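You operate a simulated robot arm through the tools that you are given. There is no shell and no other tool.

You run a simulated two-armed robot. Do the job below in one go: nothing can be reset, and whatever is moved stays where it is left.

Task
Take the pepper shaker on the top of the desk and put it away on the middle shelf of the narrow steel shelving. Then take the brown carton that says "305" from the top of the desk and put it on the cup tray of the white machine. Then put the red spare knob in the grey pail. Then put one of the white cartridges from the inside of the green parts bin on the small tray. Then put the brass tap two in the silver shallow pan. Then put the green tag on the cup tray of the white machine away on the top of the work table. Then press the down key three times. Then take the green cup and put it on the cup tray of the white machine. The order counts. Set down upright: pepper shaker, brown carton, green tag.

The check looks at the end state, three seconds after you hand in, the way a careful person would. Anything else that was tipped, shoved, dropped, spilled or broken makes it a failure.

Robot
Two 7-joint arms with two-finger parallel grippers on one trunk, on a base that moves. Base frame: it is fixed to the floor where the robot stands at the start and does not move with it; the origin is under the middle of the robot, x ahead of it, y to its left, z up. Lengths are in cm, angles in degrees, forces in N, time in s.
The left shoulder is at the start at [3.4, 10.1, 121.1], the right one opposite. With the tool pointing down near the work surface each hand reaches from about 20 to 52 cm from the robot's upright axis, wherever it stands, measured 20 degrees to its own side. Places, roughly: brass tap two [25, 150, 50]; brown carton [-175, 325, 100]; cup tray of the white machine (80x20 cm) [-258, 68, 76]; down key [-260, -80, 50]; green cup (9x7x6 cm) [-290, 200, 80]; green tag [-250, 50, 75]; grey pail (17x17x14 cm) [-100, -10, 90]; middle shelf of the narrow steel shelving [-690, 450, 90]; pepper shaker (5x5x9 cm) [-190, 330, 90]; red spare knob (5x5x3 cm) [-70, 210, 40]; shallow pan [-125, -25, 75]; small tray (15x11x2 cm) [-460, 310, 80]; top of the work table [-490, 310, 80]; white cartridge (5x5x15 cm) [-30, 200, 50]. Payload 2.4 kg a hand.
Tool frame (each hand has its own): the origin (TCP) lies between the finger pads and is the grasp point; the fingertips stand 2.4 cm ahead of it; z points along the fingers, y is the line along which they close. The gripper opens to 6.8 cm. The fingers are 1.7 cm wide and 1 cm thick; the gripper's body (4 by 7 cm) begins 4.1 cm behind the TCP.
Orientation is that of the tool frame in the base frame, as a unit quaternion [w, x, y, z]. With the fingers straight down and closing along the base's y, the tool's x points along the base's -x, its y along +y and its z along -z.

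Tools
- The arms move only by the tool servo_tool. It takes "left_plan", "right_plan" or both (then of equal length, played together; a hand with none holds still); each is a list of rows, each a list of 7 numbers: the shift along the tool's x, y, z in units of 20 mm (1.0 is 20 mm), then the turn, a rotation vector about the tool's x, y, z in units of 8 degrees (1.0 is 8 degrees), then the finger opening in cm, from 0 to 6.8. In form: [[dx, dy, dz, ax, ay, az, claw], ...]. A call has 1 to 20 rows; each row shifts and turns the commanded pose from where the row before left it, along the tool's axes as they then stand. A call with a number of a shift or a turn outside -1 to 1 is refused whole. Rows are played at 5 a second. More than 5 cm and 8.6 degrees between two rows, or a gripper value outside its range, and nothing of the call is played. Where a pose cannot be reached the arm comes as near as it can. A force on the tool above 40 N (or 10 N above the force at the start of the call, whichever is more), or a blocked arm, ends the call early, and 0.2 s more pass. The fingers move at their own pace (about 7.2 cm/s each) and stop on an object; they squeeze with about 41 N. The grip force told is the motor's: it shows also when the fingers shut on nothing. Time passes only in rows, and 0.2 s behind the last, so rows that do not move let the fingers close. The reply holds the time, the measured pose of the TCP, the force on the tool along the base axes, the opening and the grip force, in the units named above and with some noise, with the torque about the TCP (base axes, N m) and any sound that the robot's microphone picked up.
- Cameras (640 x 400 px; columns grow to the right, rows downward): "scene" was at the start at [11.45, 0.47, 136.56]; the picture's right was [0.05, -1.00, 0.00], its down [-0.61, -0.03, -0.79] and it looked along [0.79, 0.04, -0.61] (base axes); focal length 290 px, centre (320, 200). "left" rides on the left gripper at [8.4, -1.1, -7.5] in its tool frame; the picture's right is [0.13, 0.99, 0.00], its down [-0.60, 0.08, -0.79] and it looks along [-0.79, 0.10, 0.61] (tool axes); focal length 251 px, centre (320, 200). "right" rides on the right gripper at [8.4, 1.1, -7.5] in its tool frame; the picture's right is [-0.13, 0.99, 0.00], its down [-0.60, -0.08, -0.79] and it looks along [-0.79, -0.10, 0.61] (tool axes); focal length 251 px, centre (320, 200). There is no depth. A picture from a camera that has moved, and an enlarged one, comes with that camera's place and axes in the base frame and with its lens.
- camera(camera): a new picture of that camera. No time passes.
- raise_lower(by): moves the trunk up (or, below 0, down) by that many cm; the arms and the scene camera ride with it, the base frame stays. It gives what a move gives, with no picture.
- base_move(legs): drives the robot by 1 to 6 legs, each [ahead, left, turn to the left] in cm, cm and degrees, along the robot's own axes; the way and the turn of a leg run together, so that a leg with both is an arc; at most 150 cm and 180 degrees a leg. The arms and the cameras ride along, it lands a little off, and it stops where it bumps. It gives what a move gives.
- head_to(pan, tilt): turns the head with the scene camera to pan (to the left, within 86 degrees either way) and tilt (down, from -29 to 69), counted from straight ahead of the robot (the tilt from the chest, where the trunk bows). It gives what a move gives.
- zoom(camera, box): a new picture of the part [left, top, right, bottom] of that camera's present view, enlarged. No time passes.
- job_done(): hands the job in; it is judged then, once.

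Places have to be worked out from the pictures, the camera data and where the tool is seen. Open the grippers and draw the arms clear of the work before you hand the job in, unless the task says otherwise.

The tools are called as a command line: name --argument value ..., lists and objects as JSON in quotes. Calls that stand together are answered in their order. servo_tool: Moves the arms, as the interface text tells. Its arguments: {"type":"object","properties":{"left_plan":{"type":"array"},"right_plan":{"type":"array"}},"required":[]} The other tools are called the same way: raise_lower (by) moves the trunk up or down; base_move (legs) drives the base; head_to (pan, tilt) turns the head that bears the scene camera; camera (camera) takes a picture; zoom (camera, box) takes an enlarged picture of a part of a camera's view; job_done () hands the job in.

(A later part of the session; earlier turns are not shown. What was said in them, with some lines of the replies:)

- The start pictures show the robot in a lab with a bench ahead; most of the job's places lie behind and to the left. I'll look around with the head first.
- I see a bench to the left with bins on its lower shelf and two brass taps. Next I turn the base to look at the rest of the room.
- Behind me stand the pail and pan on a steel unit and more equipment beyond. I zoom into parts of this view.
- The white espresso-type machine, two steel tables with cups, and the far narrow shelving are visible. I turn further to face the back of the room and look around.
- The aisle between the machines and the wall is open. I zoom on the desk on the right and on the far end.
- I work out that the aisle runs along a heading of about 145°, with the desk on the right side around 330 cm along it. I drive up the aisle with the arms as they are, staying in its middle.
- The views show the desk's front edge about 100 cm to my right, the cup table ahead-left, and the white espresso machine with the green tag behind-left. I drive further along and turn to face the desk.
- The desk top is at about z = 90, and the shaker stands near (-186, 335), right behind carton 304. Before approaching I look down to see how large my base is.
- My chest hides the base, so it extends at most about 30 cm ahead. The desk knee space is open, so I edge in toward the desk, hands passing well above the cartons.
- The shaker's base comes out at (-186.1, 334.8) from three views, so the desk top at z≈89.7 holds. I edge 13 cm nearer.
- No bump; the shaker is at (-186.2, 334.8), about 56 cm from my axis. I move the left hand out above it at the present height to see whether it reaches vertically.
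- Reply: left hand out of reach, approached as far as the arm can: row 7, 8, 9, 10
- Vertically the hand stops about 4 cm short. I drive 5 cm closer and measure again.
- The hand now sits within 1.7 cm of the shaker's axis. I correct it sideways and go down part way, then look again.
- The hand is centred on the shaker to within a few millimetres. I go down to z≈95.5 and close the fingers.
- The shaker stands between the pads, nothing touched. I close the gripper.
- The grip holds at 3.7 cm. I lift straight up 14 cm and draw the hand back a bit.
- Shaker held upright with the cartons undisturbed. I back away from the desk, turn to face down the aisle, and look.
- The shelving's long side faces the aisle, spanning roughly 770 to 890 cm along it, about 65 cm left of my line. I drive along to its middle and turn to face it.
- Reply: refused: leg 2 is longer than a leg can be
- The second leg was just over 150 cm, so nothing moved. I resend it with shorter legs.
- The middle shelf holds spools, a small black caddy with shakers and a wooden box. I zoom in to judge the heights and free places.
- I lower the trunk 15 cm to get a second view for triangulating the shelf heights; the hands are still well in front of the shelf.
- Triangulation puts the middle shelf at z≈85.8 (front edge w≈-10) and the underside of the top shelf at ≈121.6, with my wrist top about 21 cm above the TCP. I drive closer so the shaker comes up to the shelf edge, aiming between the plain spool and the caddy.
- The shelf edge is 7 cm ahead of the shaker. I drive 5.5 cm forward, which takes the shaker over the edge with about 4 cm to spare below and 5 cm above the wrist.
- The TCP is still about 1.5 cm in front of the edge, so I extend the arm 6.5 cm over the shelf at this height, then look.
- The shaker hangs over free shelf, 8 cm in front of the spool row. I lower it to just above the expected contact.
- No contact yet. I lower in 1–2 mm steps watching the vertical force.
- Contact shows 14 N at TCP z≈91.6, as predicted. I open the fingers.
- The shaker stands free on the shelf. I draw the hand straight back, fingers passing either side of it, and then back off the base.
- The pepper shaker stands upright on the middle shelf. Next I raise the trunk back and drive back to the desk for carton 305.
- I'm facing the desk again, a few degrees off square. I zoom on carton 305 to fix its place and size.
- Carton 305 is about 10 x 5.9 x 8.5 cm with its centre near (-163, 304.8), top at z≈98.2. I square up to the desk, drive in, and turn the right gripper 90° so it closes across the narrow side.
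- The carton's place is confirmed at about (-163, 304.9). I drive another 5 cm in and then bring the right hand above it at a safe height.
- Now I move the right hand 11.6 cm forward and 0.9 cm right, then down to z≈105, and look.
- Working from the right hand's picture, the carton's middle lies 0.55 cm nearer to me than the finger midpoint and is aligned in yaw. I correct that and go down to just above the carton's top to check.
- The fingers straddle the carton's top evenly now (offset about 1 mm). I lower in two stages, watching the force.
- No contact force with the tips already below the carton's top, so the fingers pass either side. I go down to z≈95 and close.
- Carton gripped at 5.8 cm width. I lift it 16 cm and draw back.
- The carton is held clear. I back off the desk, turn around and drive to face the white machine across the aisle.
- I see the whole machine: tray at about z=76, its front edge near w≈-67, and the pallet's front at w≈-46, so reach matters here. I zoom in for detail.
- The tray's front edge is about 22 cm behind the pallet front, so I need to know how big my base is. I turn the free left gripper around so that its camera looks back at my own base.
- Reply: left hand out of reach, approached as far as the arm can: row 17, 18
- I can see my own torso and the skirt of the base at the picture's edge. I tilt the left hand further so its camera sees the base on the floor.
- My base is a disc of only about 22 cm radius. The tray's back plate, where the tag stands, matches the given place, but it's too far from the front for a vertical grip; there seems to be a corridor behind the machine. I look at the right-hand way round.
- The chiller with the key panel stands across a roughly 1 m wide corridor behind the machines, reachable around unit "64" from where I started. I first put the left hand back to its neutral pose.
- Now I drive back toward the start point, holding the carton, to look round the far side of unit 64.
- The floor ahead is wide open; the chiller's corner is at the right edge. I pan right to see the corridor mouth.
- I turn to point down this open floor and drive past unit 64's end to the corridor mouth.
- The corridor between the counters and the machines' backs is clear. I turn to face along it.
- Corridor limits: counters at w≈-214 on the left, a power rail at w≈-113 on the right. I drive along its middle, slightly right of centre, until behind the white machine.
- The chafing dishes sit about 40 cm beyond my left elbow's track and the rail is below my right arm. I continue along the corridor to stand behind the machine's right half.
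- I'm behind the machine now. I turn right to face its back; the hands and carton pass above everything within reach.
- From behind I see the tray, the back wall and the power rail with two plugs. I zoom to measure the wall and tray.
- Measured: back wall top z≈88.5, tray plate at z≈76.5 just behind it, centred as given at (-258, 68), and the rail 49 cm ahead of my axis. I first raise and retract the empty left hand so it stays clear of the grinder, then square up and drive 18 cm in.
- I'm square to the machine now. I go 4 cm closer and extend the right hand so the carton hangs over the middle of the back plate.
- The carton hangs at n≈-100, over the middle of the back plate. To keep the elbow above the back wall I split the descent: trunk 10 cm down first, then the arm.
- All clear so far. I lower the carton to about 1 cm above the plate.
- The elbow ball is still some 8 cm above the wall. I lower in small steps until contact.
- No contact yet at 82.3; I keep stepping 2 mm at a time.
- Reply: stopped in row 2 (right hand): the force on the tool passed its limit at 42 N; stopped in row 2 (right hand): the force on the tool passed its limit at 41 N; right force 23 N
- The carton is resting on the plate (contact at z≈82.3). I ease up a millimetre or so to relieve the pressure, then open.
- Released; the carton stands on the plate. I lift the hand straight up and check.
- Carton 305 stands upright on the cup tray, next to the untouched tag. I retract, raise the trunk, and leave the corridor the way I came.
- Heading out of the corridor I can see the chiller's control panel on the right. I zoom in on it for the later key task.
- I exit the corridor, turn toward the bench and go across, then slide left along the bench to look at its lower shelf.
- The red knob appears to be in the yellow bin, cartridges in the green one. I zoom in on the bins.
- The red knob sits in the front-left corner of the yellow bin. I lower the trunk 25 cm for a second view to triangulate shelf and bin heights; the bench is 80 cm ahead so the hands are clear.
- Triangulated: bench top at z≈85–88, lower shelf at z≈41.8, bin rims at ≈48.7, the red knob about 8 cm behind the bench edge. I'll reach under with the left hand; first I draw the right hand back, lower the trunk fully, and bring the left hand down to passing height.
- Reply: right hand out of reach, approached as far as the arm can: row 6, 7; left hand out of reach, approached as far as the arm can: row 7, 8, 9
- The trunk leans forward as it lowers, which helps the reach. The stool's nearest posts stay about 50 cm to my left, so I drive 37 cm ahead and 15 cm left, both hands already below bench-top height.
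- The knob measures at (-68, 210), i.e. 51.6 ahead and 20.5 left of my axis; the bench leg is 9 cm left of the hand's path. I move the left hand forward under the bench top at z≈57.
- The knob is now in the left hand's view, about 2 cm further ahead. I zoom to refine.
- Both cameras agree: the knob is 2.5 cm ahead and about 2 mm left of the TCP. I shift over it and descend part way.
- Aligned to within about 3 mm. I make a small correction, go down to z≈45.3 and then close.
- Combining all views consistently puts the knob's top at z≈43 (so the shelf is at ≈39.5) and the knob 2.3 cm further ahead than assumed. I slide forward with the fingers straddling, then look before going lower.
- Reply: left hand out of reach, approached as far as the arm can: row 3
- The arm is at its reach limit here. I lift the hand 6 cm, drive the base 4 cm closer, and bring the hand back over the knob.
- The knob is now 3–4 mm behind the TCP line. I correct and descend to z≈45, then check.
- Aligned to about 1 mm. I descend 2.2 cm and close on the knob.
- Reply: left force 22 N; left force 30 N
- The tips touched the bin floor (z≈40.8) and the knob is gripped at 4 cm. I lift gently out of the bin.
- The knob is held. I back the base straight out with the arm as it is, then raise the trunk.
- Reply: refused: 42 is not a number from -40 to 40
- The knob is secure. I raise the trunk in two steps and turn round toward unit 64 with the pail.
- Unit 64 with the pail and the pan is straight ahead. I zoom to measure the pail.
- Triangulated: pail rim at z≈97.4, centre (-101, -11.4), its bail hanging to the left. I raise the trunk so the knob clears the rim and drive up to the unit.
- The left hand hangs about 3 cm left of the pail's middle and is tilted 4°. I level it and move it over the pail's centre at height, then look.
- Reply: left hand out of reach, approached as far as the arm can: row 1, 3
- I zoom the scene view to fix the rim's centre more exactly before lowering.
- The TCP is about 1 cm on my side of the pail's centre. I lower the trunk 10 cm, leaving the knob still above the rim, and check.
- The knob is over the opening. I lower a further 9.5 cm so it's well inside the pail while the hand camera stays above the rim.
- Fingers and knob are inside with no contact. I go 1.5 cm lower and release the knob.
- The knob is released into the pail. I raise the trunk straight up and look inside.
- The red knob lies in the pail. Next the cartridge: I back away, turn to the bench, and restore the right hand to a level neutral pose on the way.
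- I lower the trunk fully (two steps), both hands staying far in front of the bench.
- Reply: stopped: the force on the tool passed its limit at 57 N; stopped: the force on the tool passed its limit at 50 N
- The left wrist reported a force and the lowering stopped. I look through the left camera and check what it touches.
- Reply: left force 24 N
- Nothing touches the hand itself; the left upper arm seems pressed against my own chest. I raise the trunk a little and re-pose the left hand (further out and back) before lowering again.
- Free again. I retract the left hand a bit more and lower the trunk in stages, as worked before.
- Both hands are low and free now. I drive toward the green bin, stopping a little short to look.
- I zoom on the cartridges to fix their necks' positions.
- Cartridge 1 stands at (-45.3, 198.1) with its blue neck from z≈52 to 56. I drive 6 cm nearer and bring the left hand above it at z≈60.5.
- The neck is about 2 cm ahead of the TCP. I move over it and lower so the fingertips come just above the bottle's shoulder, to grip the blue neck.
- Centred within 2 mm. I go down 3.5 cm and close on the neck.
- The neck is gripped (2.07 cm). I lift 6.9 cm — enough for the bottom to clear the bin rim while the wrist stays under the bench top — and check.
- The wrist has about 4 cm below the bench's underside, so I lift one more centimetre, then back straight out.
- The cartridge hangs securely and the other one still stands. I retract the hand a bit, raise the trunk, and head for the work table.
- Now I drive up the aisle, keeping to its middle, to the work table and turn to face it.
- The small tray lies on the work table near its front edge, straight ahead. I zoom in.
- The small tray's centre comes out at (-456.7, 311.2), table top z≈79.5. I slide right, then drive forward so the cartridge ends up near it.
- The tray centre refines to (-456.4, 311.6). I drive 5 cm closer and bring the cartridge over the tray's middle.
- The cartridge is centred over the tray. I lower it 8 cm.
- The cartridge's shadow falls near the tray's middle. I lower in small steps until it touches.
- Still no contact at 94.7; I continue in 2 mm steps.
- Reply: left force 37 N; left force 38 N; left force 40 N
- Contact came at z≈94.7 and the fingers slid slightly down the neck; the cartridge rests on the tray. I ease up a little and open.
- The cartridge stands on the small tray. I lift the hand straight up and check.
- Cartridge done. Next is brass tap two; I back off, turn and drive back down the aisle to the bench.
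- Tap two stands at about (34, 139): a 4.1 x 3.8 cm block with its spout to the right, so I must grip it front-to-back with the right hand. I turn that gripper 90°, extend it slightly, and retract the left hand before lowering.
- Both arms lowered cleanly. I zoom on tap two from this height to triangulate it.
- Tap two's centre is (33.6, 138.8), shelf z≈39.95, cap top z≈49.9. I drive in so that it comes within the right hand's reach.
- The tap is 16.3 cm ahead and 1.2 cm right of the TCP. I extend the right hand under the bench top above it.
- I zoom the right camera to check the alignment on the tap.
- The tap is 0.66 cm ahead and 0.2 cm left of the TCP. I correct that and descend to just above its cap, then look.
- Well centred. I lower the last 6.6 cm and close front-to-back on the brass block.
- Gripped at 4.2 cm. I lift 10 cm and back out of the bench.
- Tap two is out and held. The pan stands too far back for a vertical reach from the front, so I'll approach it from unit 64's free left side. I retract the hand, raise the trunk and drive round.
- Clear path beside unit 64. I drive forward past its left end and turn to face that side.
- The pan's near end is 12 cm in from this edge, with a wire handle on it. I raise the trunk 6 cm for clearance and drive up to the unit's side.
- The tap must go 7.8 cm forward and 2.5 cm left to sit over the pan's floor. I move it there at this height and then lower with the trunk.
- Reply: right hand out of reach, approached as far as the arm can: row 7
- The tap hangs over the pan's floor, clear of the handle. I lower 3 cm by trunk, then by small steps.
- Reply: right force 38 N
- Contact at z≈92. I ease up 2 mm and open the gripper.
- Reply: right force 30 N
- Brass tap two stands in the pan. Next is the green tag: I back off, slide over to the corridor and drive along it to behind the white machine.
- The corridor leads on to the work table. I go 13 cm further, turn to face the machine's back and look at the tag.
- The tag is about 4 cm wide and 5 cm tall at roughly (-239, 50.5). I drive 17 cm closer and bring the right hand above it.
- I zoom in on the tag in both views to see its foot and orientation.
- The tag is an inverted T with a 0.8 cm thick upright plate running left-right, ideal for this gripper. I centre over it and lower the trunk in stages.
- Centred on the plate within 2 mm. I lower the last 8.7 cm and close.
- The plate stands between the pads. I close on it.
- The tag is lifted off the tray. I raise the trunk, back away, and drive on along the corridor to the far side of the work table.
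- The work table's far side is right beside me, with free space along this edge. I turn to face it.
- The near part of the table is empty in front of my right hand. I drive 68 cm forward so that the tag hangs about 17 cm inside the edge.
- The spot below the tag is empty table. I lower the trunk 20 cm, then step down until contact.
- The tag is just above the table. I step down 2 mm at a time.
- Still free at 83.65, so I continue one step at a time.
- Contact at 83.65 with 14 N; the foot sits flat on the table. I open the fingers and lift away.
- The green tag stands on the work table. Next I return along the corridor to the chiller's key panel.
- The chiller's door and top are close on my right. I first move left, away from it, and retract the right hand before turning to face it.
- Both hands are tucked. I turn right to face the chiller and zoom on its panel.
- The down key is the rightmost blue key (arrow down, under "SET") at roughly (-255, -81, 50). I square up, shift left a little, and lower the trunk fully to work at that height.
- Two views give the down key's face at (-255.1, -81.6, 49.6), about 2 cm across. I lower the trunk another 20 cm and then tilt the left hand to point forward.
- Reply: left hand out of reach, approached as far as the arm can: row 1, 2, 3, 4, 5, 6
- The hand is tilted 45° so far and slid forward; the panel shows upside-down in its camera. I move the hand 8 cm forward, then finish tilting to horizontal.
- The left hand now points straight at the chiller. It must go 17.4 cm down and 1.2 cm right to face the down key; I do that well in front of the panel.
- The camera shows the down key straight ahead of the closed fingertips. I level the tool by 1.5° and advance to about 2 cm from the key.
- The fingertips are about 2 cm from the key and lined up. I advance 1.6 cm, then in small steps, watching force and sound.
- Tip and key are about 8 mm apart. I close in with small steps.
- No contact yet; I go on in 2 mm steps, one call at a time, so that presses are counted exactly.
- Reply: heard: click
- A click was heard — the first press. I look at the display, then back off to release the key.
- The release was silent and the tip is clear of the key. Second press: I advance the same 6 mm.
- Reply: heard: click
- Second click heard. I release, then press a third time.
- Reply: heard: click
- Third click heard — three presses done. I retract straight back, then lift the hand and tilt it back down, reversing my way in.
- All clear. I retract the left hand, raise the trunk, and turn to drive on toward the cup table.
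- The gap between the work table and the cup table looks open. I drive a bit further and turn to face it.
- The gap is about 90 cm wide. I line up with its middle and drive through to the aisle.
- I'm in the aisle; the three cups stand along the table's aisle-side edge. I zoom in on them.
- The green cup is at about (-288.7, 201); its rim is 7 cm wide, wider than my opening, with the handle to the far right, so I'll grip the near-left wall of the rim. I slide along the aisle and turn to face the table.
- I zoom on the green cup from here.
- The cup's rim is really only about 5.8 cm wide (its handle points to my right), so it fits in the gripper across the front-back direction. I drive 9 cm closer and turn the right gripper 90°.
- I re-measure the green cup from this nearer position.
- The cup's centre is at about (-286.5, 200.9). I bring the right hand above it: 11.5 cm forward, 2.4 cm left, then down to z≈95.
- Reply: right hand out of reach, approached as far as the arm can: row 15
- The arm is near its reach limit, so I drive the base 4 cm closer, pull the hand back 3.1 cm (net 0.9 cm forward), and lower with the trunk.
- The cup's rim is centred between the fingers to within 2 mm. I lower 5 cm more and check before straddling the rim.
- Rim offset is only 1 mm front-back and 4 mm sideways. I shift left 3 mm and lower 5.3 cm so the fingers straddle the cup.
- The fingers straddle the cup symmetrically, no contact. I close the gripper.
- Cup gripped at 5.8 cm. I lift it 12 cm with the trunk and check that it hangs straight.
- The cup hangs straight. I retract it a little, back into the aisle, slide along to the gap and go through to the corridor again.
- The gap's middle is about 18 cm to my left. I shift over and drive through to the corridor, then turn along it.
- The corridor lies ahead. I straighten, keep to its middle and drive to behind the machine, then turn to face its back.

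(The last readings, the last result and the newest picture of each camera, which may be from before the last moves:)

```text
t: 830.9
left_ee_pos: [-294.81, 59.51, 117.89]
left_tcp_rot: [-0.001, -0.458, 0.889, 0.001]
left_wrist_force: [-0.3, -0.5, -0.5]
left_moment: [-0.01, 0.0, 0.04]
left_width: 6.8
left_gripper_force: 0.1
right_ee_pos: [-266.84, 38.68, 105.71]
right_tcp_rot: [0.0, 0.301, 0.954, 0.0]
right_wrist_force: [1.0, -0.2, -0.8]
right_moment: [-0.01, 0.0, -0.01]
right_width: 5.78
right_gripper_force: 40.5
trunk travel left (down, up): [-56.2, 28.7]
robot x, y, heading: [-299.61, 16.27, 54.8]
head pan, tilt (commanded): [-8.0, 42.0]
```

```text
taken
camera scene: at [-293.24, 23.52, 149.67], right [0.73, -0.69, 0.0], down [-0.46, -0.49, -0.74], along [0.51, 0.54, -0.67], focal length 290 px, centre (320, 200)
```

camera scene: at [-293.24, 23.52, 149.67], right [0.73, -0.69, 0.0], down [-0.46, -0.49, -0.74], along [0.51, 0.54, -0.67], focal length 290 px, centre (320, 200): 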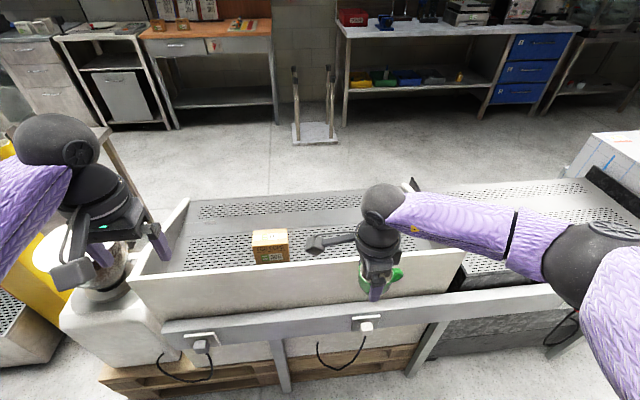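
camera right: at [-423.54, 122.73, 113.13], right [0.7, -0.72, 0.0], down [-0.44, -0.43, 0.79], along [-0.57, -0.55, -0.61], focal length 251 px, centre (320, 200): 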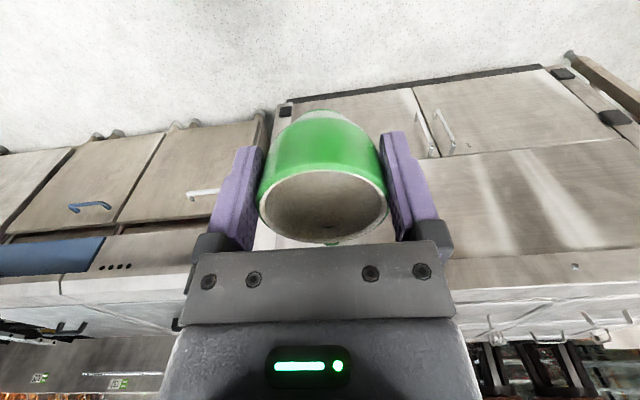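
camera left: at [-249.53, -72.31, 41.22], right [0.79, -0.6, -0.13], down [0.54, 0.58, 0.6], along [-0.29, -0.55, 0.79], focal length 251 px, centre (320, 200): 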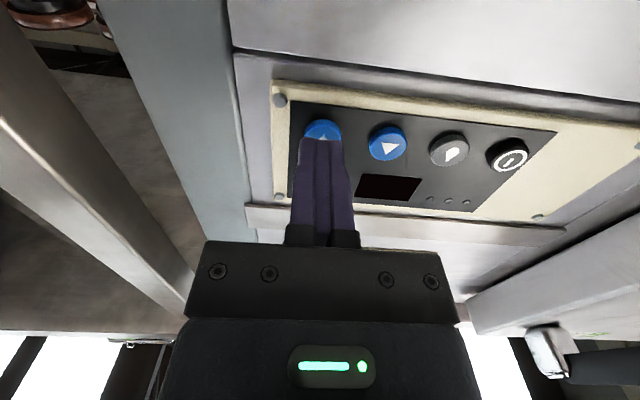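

I'm behind the machine with the cup; the free space is to the right of the carton. I square up and drive 20 cm closer, as before.

base_move --legs '[[0, 0, -1.4], [20, 0, 0]]'

servo_tool --right_plan '[[0.1, 0.6, 0, 0, 0, 0, 5.0], [0.1, 0.7, 0, 0, 0, 0, 5.0], [0, 0.7, 0, 0, 0, 0, 5.0], [0, 0.7, 0, 0, 0, 0, 5.0], [0, 0.7, 0, 0, 0, 0, 5.0], [0, 0.6, 0, 0, 0, 0, 5.0], [0, 0, 0, 0, 0, 0, 5.0]]'

camera --camera "scene"

camera --camera "right"

```text
t: 832.9
left_ee_pos: [-281.93, 75.25, 117.77]
left_tcp_rot: [-0.002, -0.447, 0.894, 0.001]
left_wrist_force: [-0.9, 0.7, 1.1]
left_moment: [0.02, 0.02, 0.01]
left_width: 6.81
left_gripper_force: 0.1
right_ee_pos: [-254.38, 53.8, 105.71]
right_tcp_rot: [-0.001, 0.313, 0.95, 0.0]
right_wrist_force: [0.6, -0.3, -0.6]
right_moment: [0.01, 0.0, 0.0]
right_width: 5.78
right_gripper_force: 41.2
trunk travel left (down, up): [-56.2, 28.7]
robot x, y, heading: [-287.87, 31.9, 53.4]
head pan, tilt (commanded): [-8.0, 42.0]
```

```text
t: 834.5
left_ee_pos: [-281.98, 75.0, 117.83]
left_tcp_rot: [0.0, -0.447, 0.894, 0.002]
left_wrist_force: [0.6, -0.8, -0.6]
left_moment: [-0.03, -0.02, 0.04]
left_width: 6.79
left_gripper_force: 0.0
right_ee_pos: [-249.82, 60.25, 105.6]
right_tcp_rot: [-0.001, 0.314, 0.95, 0.0]
right_wrist_force: [0.3, -0.2, -0.9]
right_moment: [0.01, 0.02, -0.01]
right_width: 5.8
right_gripper_force: 41.0
trunk travel left (down, up): [-56.2, 28.7]
robot x, y, heading: [-288.15, 31.91, 53.3]
head pan, tilt (commanded): [-8.0, 42.0]
```

```text
taken
camera scene: at [-281.24, 39.11, 149.66], right [0.71, -0.7, 0.0], down [-0.47, -0.47, -0.74], along [0.52, 0.53, -0.67], focal length 290 px, centre (320, 200)
```

scene: 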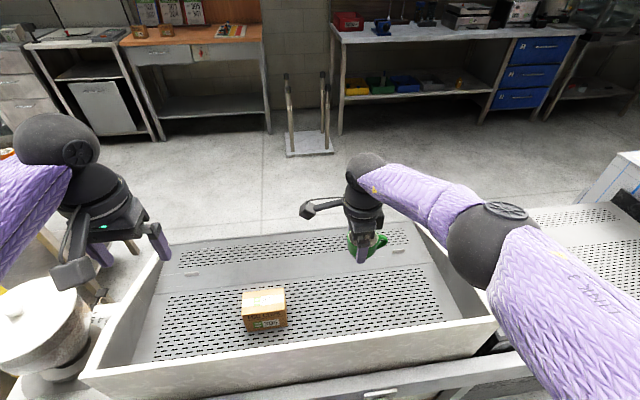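

```text
taken
camera right: at [-256.0, 66.09, 113.08], right [0.69, 0.72, 0.0], down [0.44, -0.42, 0.79], along [0.57, -0.55, -0.61], focal length 251 px, centre (320, 200)
```

right: 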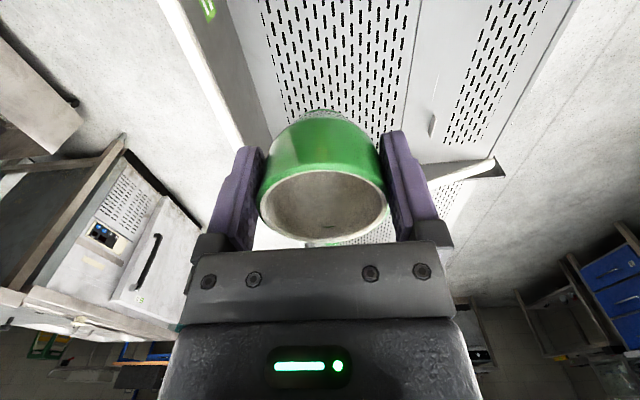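

The cup is over the back plate at n≈-101, 16 cm from the carton. I lower the trunk 18 cm and check.

raise_lower --by -18

camera --camera "scene"

camera --camera "right"

```text
t: 836.5
left_ee_pos: [-282.05, 75.04, 99.87]
left_tcp_rot: [-0.001, -0.447, 0.895, 0.001]
left_wrist_force: [0.3, 0.0, -1.7]
left_moment: [0.01, 0.0, 0.02]
left_width: 6.77
left_gripper_force: 0.1
right_ee_pos: [-249.9, 60.33, 87.69]
right_tcp_rot: [0.0, 0.313, 0.95, 0.001]
right_wrist_force: [0.2, 0.4, -1.0]
right_moment: [0.04, 0.04, 0.01]
right_width: 5.78
right_gripper_force: 41.2
trunk travel left (down, up): [-38.2, 46.7]
robot x, y, heading: [-288.39, 32.02, 53.2]
head pan, tilt (commanded): [-8.0, 42.0]
```

```text
taken
camera scene: at [-280.16, 40.58, 131.59], right [0.71, -0.7, 0.0], down [-0.47, -0.47, -0.74], along [0.52, 0.53, -0.67], focal length 290 px, centre (320, 200)
```

scene: 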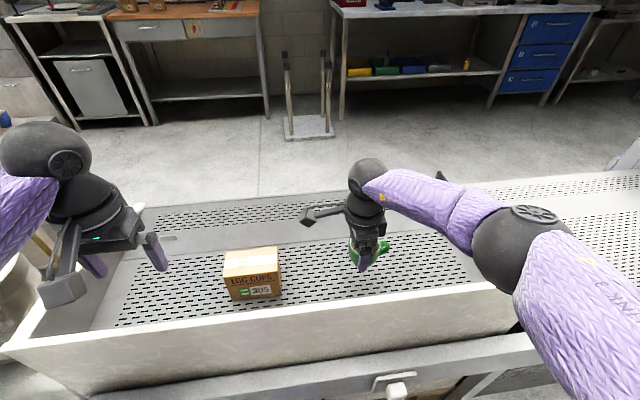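

```text
taken
camera right: at [-256.13, 66.17, 95.14], right [0.69, 0.72, 0.0], down [0.44, -0.42, 0.79], along [0.57, -0.55, -0.61], focal length 251 px, centre (320, 200)
```

right: 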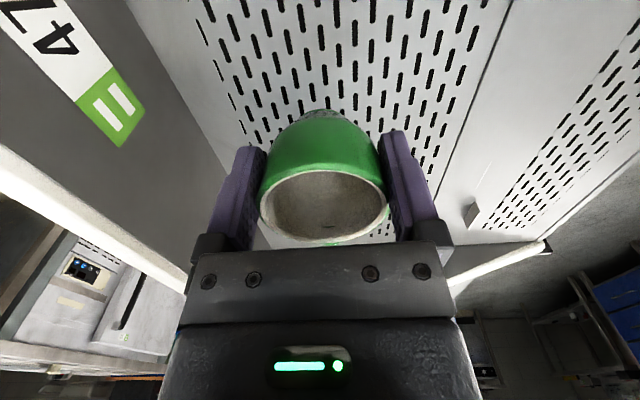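

Everything is clear. I lower 5 cm with the arm and then step down gently.

servo_tool --right_plan '[[0, 0, 0.5, 0, 0, 0, 5.0], [0, 0, 0.6, 0, 0, 0, 5.0], [0, 0, 0.6, 0, 0, 0, 5.0], [0, 0, 0.5, 0, 0, 0, 5.0], [0, 0, 0.3, 0, 0, 0, 5.0], [0, 0, 0, 0, 0, 0, 5.0]]'

camera --camera "scene"

camera --camera "right"

```text
t: 837.9
left_ee_pos: [-282.09, 75.08, 99.75]
left_tcp_rot: [0.0, -0.447, 0.895, 0.001]
left_wrist_force: [0.3, 0.3, -0.1]
left_moment: [-0.01, 0.01, 0.0]
left_width: 6.78
left_gripper_force: 0.1
right_ee_pos: [-249.95, 60.46, 82.6]
right_tcp_rot: [-0.001, 0.313, 0.95, 0.001]
right_wrist_force: [0.9, 0.3, -0.6]
right_moment: [-0.01, 0.02, 0.05]
right_width: 5.8
right_gripper_force: 41.2
trunk travel left (down, up): [-38.2, 46.7]
robot x, y, heading: [-287.96, 31.92, 53.3]
head pan, tilt (commanded): [-8.0, 42.0]
```

```text
taken
camera scene: at [-280.16, 40.59, 131.58], right [0.71, -0.7, 0.0], down [-0.47, -0.47, -0.74], along [0.52, 0.53, -0.67], focal length 290 px, centre (320, 200)
```

scene: 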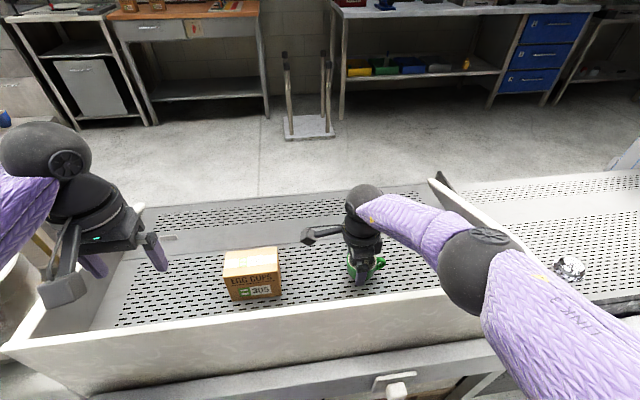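

```text
taken
camera right: at [-256.18, 66.18, 90.1], right [0.69, 0.72, 0.0], down [0.44, -0.42, 0.79], along [0.57, -0.55, -0.61], focal length 251 px, centre (320, 200)
```

right: 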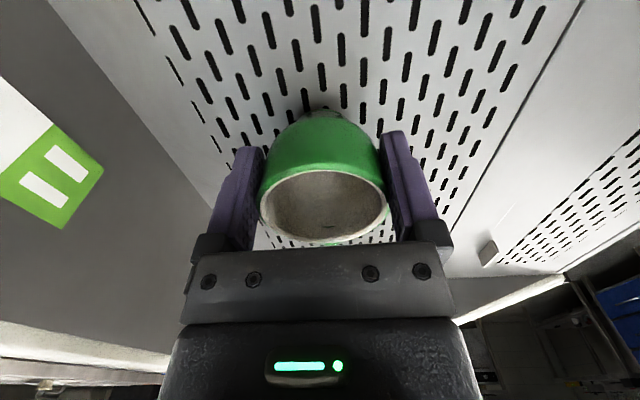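

About a centimetre to go; I step down 2 mm per call.

servo_tool --right_plan '[[0, 0, 0.2, 0, 0, 0, 5.0], [0, 0, 0, 0, 0, 0, 5.0]]'

servo_tool --right_plan '[[0, 0, 0.12, 0, 0, 0, 5.0], [0, 0, 0, 0, 0, 0, 5.0]]'

servo_tool --right_plan '[[0, 0, 0.12, 0, 0, 0, 5.0], [0, 0, 0, 0, 0, 0, 5.0]]'

```text
t: 838.5
left_ee_pos: [-282.08, 75.15, 99.7]
left_tcp_rot: [-0.001, -0.447, 0.894, 0.0]
left_wrist_force: [-0.4, 0.1, 0.1]
left_moment: [0.0, 0.01, 0.01]
left_width: 6.81
left_gripper_force: 0.0
right_ee_pos: [-250.04, 60.25, 82.32]
right_tcp_rot: [-0.001, 0.314, 0.949, -0.001]
right_wrist_force: [-0.6, -0.1, -1.1]
right_moment: [0.02, 0.03, -0.03]
right_width: 5.77
right_gripper_force: 41.0
trunk travel left (down, up): [-38.2, 46.7]
robot x, y, heading: [-288.2, 31.94, 53.3]
head pan, tilt (commanded): [-8.0, 42.0]
```

```text
t: 839.1
left_ee_pos: [-282.0, 75.14, 99.79]
left_tcp_rot: [0.0, -0.447, 0.895, 0.0]
left_wrist_force: [0.2, -0.6, 0.6]
left_moment: [0.0, 0.03, -0.02]
left_width: 6.8
left_gripper_force: 0.0
right_ee_pos: [-250.06, 60.25, 82.04]
right_tcp_rot: [-0.001, 0.312, 0.95, 0.0]
right_wrist_force: [-0.4, -0.5, -0.9]
right_moment: [0.06, 0.02, 0.02]
right_width: 5.79
right_gripper_force: 41.6
trunk travel left (down, up): [-38.2, 46.7]
robot x, y, heading: [-288.24, 31.94, 53.3]
head pan, tilt (commanded): [-8.0, 42.0]
```

```text
t: 839.7
left_ee_pos: [-282.07, 75.11, 99.81]
left_tcp_rot: [-0.001, -0.447, 0.895, 0.001]
left_wrist_force: [-0.1, 0.8, 0.1]
left_moment: [-0.03, -0.02, 0.02]
left_width: 6.79
left_gripper_force: 0.1
right_ee_pos: [-249.96, 60.3, 81.84]
right_tcp_rot: [-0.002, 0.312, 0.95, 0.001]
right_wrist_force: [0.1, -0.2, -0.9]
right_moment: [0.0, -0.04, 0.03]
right_width: 5.8
right_gripper_force: 41.4
trunk travel left (down, up): [-38.2, 46.7]
robot x, y, heading: [-287.94, 31.73, 53.4]
head pan, tilt (commanded): [-8.0, 42.0]
```

servo_tool --right_plan '[[0, 0, 0.12, 0, 0, 0, 5.0], [0, 0, 0, 0, 0, 0, 5.0]]'

servo_tool --right_plan '[[0, 0, 0.1, 0, 0, 0, 5.0], [0, 0, 0, 0, 0, 0, 5.0]]'

```text
t: 840.3
left_ee_pos: [-282.09, 75.07, 99.89]
left_tcp_rot: [-0.001, -0.447, 0.895, 0.001]
left_wrist_force: [0.5, -0.1, -0.1]
left_moment: [0.01, 0.03, 0.02]
left_width: 6.79
left_gripper_force: 0.1
right_ee_pos: [-249.99, 60.45, 81.59]
right_tcp_rot: [-0.001, 0.314, 0.949, 0.001]
right_wrist_force: [5.7, -0.6, 23.6]
right_moment: [-0.4, -0.27, 0.03]
right_width: 5.78
right_gripper_force: 41.0
trunk travel left (down, up): [-38.2, 46.7]
robot x, y, heading: [-287.93, 31.65, 53.2]
head pan, tilt (commanded): [-8.0, 42.0]
```

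```text
t: 840.9
left_ee_pos: [-282.14, 75.02, 99.88]
left_tcp_rot: [0.001, -0.447, 0.894, 0.001]
left_wrist_force: [0.8, -0.3, 0.7]
left_moment: [-0.01, 0.02, 0.01]
left_width: 6.78
left_gripper_force: 0.0
right_ee_pos: [-249.99, 60.36, 81.65]
right_tcp_rot: [0.0, 0.314, 0.949, 0.003]
right_wrist_force: [7.1, 3.8, 36.6]
right_moment: [-0.06, -0.13, 0.01]
right_width: 5.8
right_gripper_force: 41.0
trunk travel left (down, up): [-38.2, 46.7]
robot x, y, heading: [-288.09, 31.96, 53.5]
head pan, tilt (commanded): [-8.0, 42.0]
```

The cup rests on the plate (contact at z≈81.6). I ease up a little, open slowly, and check.

servo_tool --right_plan '[[0, 0, -0.14, 0, 0, 0, 5.0], [0, 0, 0, 0, 0, 0, 5.0]]'

servo_tool --right_plan '[[0, 0, 0, 0, 0, 0, 6.0], [0, 0, 0, 0, 0, 0, 6.4], [0, 0, 0, 0, 0, 0, 6.8], [0, 0, 0, 0, 0, 0, 6.8]]'

camera --camera "right"

```text
t: 841.5
left_ee_pos: [-282.15, 75.08, 99.74]
left_tcp_rot: [-0.001, -0.447, 0.895, 0.001]
left_wrist_force: [-0.3, -0.3, 0.2]
left_moment: [0.0, -0.02, 0.03]
left_width: 6.79
left_gripper_force: 0.0
right_ee_pos: [-250.11, 60.47, 81.6]
right_tcp_rot: [-0.002, 0.314, 0.95, 0.0]
right_wrist_force: [2.0, 2.6, 9.0]
right_moment: [0.19, 0.03, 0.01]
right_width: 5.79
right_gripper_force: 41.0
trunk travel left (down, up): [-38.2, 46.7]
robot x, y, heading: [-287.86, 31.96, 53.1]
head pan, tilt (commanded): [-8.0, 42.0]
```

```text
t: 842.5
left_ee_pos: [-282.06, 75.19, 99.9]
left_tcp_rot: [0.0, -0.447, 0.894, 0.001]
left_wrist_force: [0.7, 0.0, 0.0]
left_moment: [0.02, 0.02, -0.01]
left_width: 6.8
left_gripper_force: 0.1
right_ee_pos: [-249.98, 60.31, 81.6]
right_tcp_rot: [-0.001, 0.313, 0.95, 0.001]
right_wrist_force: [-0.6, -1.2, 0.4]
right_moment: [-0.03, -0.06, -0.02]
right_width: 6.8
right_gripper_force: 0.1
trunk travel left (down, up): [-38.2, 46.7]
robot x, y, heading: [-288.07, 31.98, 53.5]
head pan, tilt (commanded): [-8.0, 42.0]
```

```text
taken
camera right: at [-256.2, 66.2, 89.11], right [0.69, 0.72, 0.0], down [0.44, -0.42, 0.79], along [0.57, -0.55, -0.61], focal length 251 px, centre (320, 200)
```

right: 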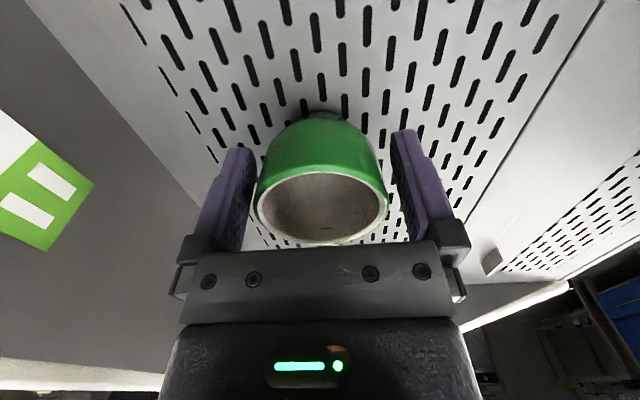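

The cup stands free with about half a centimetre on each side. I lift the hand straight up and look.

servo_tool --right_plan '[[0, 0, -0.3, 0, 0, 0, 6.8], [0, 0, -0.5, 0, 0, 0, 6.8], [0, 0, -0.7, 0, 0, 0, 6.8], [0, 0, -0.8, 0, 0, 0, 6.8], [0, 0, -0.8, 0, 0, 0, 6.8], [0, 0, -0.8, 0, 0, 0, 6.8], [0, 0, -0.8, 0, 0, 0, 6.8], [0, 0, 0, 0, 0, 0, 6.8]]'

raise_lower --by 16

camera --camera "scene"

camera --camera "right"

```text
t: 844.3
left_ee_pos: [-281.97, 75.11, 99.86]
left_tcp_rot: [0.0, -0.447, 0.894, 0.001]
left_wrist_force: [-0.1, 0.5, 0.7]
left_moment: [0.01, 0.01, -0.01]
left_width: 6.8
left_gripper_force: 0.1
right_ee_pos: [-250.08, 60.3, 91.04]
right_tcp_rot: [-0.001, 0.314, 0.949, 0.0]
right_wrist_force: [0.2, 0.9, 0.0]
right_moment: [-0.01, -0.04, -0.02]
right_width: 6.81
right_gripper_force: 0.1
trunk travel left (down, up): [-38.2, 46.7]
robot x, y, heading: [-287.98, 31.98, 53.1]
head pan, tilt (commanded): [-8.0, 42.0]
```

```text
t: 846.1
left_ee_pos: [-282.01, 75.08, 115.79]
left_tcp_rot: [0.0, -0.447, 0.894, 0.002]
left_wrist_force: [0.0, 0.0, 0.3]
left_moment: [0.03, -0.01, 0.02]
left_width: 6.81
left_gripper_force: 0.0
right_ee_pos: [-249.97, 60.36, 107.12]
right_tcp_rot: [-0.001, 0.313, 0.95, 0.001]
right_wrist_force: [0.4, 0.5, 0.1]
right_moment: [-0.01, 0.03, 0.01]
right_width: 6.81
right_gripper_force: 0.0
trunk travel left (down, up): [-54.2, 30.7]
robot x, y, heading: [-287.9, 32.04, 53.1]
head pan, tilt (commanded): [-8.0, 42.0]
```

```text
taken
camera scene: at [-281.17, 39.23, 147.65], right [0.71, -0.7, 0.0], down [-0.47, -0.47, -0.74], along [0.52, 0.53, -0.67], focal length 290 px, centre (320, 200)
```

scene: 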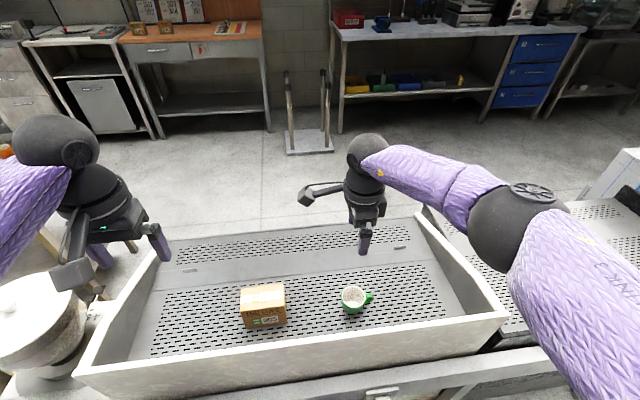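

```text
taken
camera right: at [-256.12, 66.17, 114.47], right [0.69, 0.72, 0.0], down [0.44, -0.42, 0.79], along [0.57, -0.55, -0.61], focal length 251 px, centre (320, 200)
```

right: 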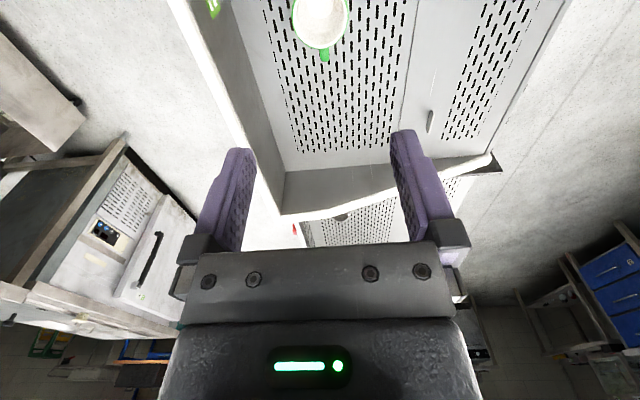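

Cup and carton stand upright side by side on the cup tray. I back away, draw the arms in, and take a last look before handing in.

base_move --legs '[[-22, 0, 0]]'

servo_tool --right_plan '[[0, -0.8, 0, 0, 0, 0, 6.8], [0, -0.8, 0, 0, 0, 0, 6.8], [0, -0.8, 0, 0, 0, 0, 6.8], [0, -0.8, 0, 0, 0, 0, 6.8], [0, -0.8, 0, 0, 0, 0, 6.8], [0, -0.8, 0, 0, 0, 0, 6.8], [0, 0, 0, 0, 0, 0, 6.8]]'

zoom --camera "scene" --box '[140, 150, 500, 375]'

head_to --pan -60 --tilt 25

camera --camera "scene"

```text
t: 847.8
left_ee_pos: [-295.39, 57.34, 115.85]
left_tcp_rot: [0.0, -0.448, 0.894, 0.0]
left_wrist_force: [0.6, -0.7, -0.6]
left_moment: [-0.01, 0.0, 0.03]
left_width: 6.81
left_gripper_force: 0.0
right_ee_pos: [-263.26, 42.64, 106.97]
right_tcp_rot: [-0.001, 0.312, 0.95, 0.001]
right_wrist_force: [-0.2, 0.6, 0.0]
right_moment: [0.03, 0.01, 0.01]
right_width: 6.79
right_gripper_force: 0.1
trunk travel left (down, up): [-54.2, 30.7]
robot x, y, heading: [-301.33, 14.13, 53.4]
head pan, tilt (commanded): [-8.0, 42.0]
```

```text
t: 849.4
left_ee_pos: [-295.37, 57.41, 115.95]
left_tcp_rot: [-0.001, -0.448, 0.894, 0.002]
left_wrist_force: [0.3, -0.8, -0.9]
left_moment: [0.05, -0.03, -0.02]
left_width: 6.79
left_gripper_force: 0.0
right_ee_pos: [-268.92, 35.03, 107.08]
right_tcp_rot: [-0.001, 0.312, 0.95, 0.001]
right_wrist_force: [-0.3, -0.7, 0.8]
right_moment: [0.0, 0.0, 0.0]
right_width: 6.8
right_gripper_force: 0.1
trunk travel left (down, up): [-54.2, 30.7]
robot x, y, heading: [-301.39, 14.29, 53.3]
head pan, tilt (commanded): [-8.0, 42.0]
```

```text
1.78 times, centred on (320, 262) of scene
camera zoom: at [-294.42, 21.53, 147.66], right [0.71, -0.7, 0.0], down [-0.47, -0.48, -0.74], along [0.52, 0.53, -0.67], focal length 515 px, centre (320, 89)
```

zoom: 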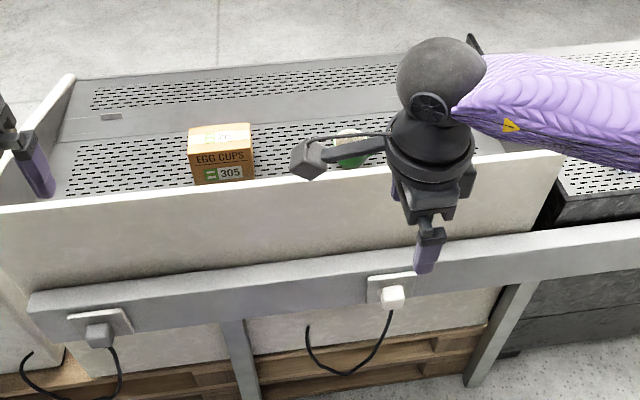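

```text
t: 850.6
left_ee_pos: [-295.34, 57.4, 115.79]
left_tcp_rot: [-0.001, -0.448, 0.894, 0.001]
left_wrist_force: [0.8, 1.0, 0.2]
left_moment: [-0.01, -0.04, 0.01]
left_width: 6.78
left_gripper_force: 0.1
right_ee_pos: [-268.88, 35.07, 107.09]
right_tcp_rot: [-0.001, 0.312, 0.95, 0.001]
right_wrist_force: [0.6, 0.1, -0.7]
right_moment: [-0.01, 0.02, -0.02]
right_width: 6.81
right_gripper_force: 0.0
trunk travel left (down, up): [-54.2, 30.7]
robot x, y, heading: [-301.46, 13.93, 53.2]
head pan, tilt (commanded): [-60.0, 25.0]
```

```text
taken
camera scene: at [-291.14, 14.51, 150.28], right [-0.12, -0.99, 0.0], down [-0.42, 0.05, -0.91], along [0.9, -0.1, -0.42], focal length 290 px, centre (320, 200)
```

scene: 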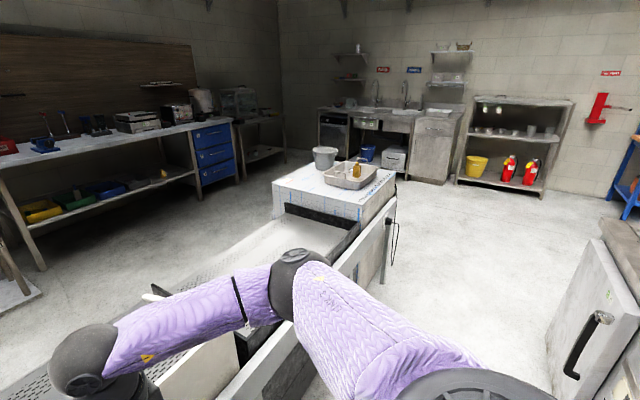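

All eight jobs are done: tap in the pan, carton and cup on the tray, and the earlier items placed as seen; both grippers are open and clear of the work. I hand the job in.

job_done

```text
The job is handed in.
```

I did all eight steps in the order you gave and handed the job in; no result has come back yet.

1. **Pepper shaker:** it stands upright on the middle shelf of the narrow steel shelving, in front of the plain spool.
2. **Carton "305":** it stands upright on the cup tray of the white machine.
3. **Red spare knob:** I let it go inside the grey pail, so it dropped a few centimetres onto the bottom and stayed there.
4. **White cartridge:** one from the green parts bin stands on the small tray. I pressed it down a little too hard as I set it there, but it stood straight afterwards.
5. **Brass tap two:** it stands in the silver shallow pan.
6. **Green tag:** it stands upright on top of the work table.
7. **Down key:** I pressed the chiller's down key three times and heard one click per press. The display was dark throughout, so I could not see a setting change.
8. **Green cup:** it stands upright on the cup tray, about 16 cm from the carton.

On the way to the green bin, the trunk stopped lowering because the left arm met something, with about 57 N on the hand. I saw nothing touching the hand. I think the upper arm pressed against my own chest, and it came free when I raised the trunk.

I saw nothing else tipped, shoved or spilled. Both grippers are open and the arms are clear of the machine.
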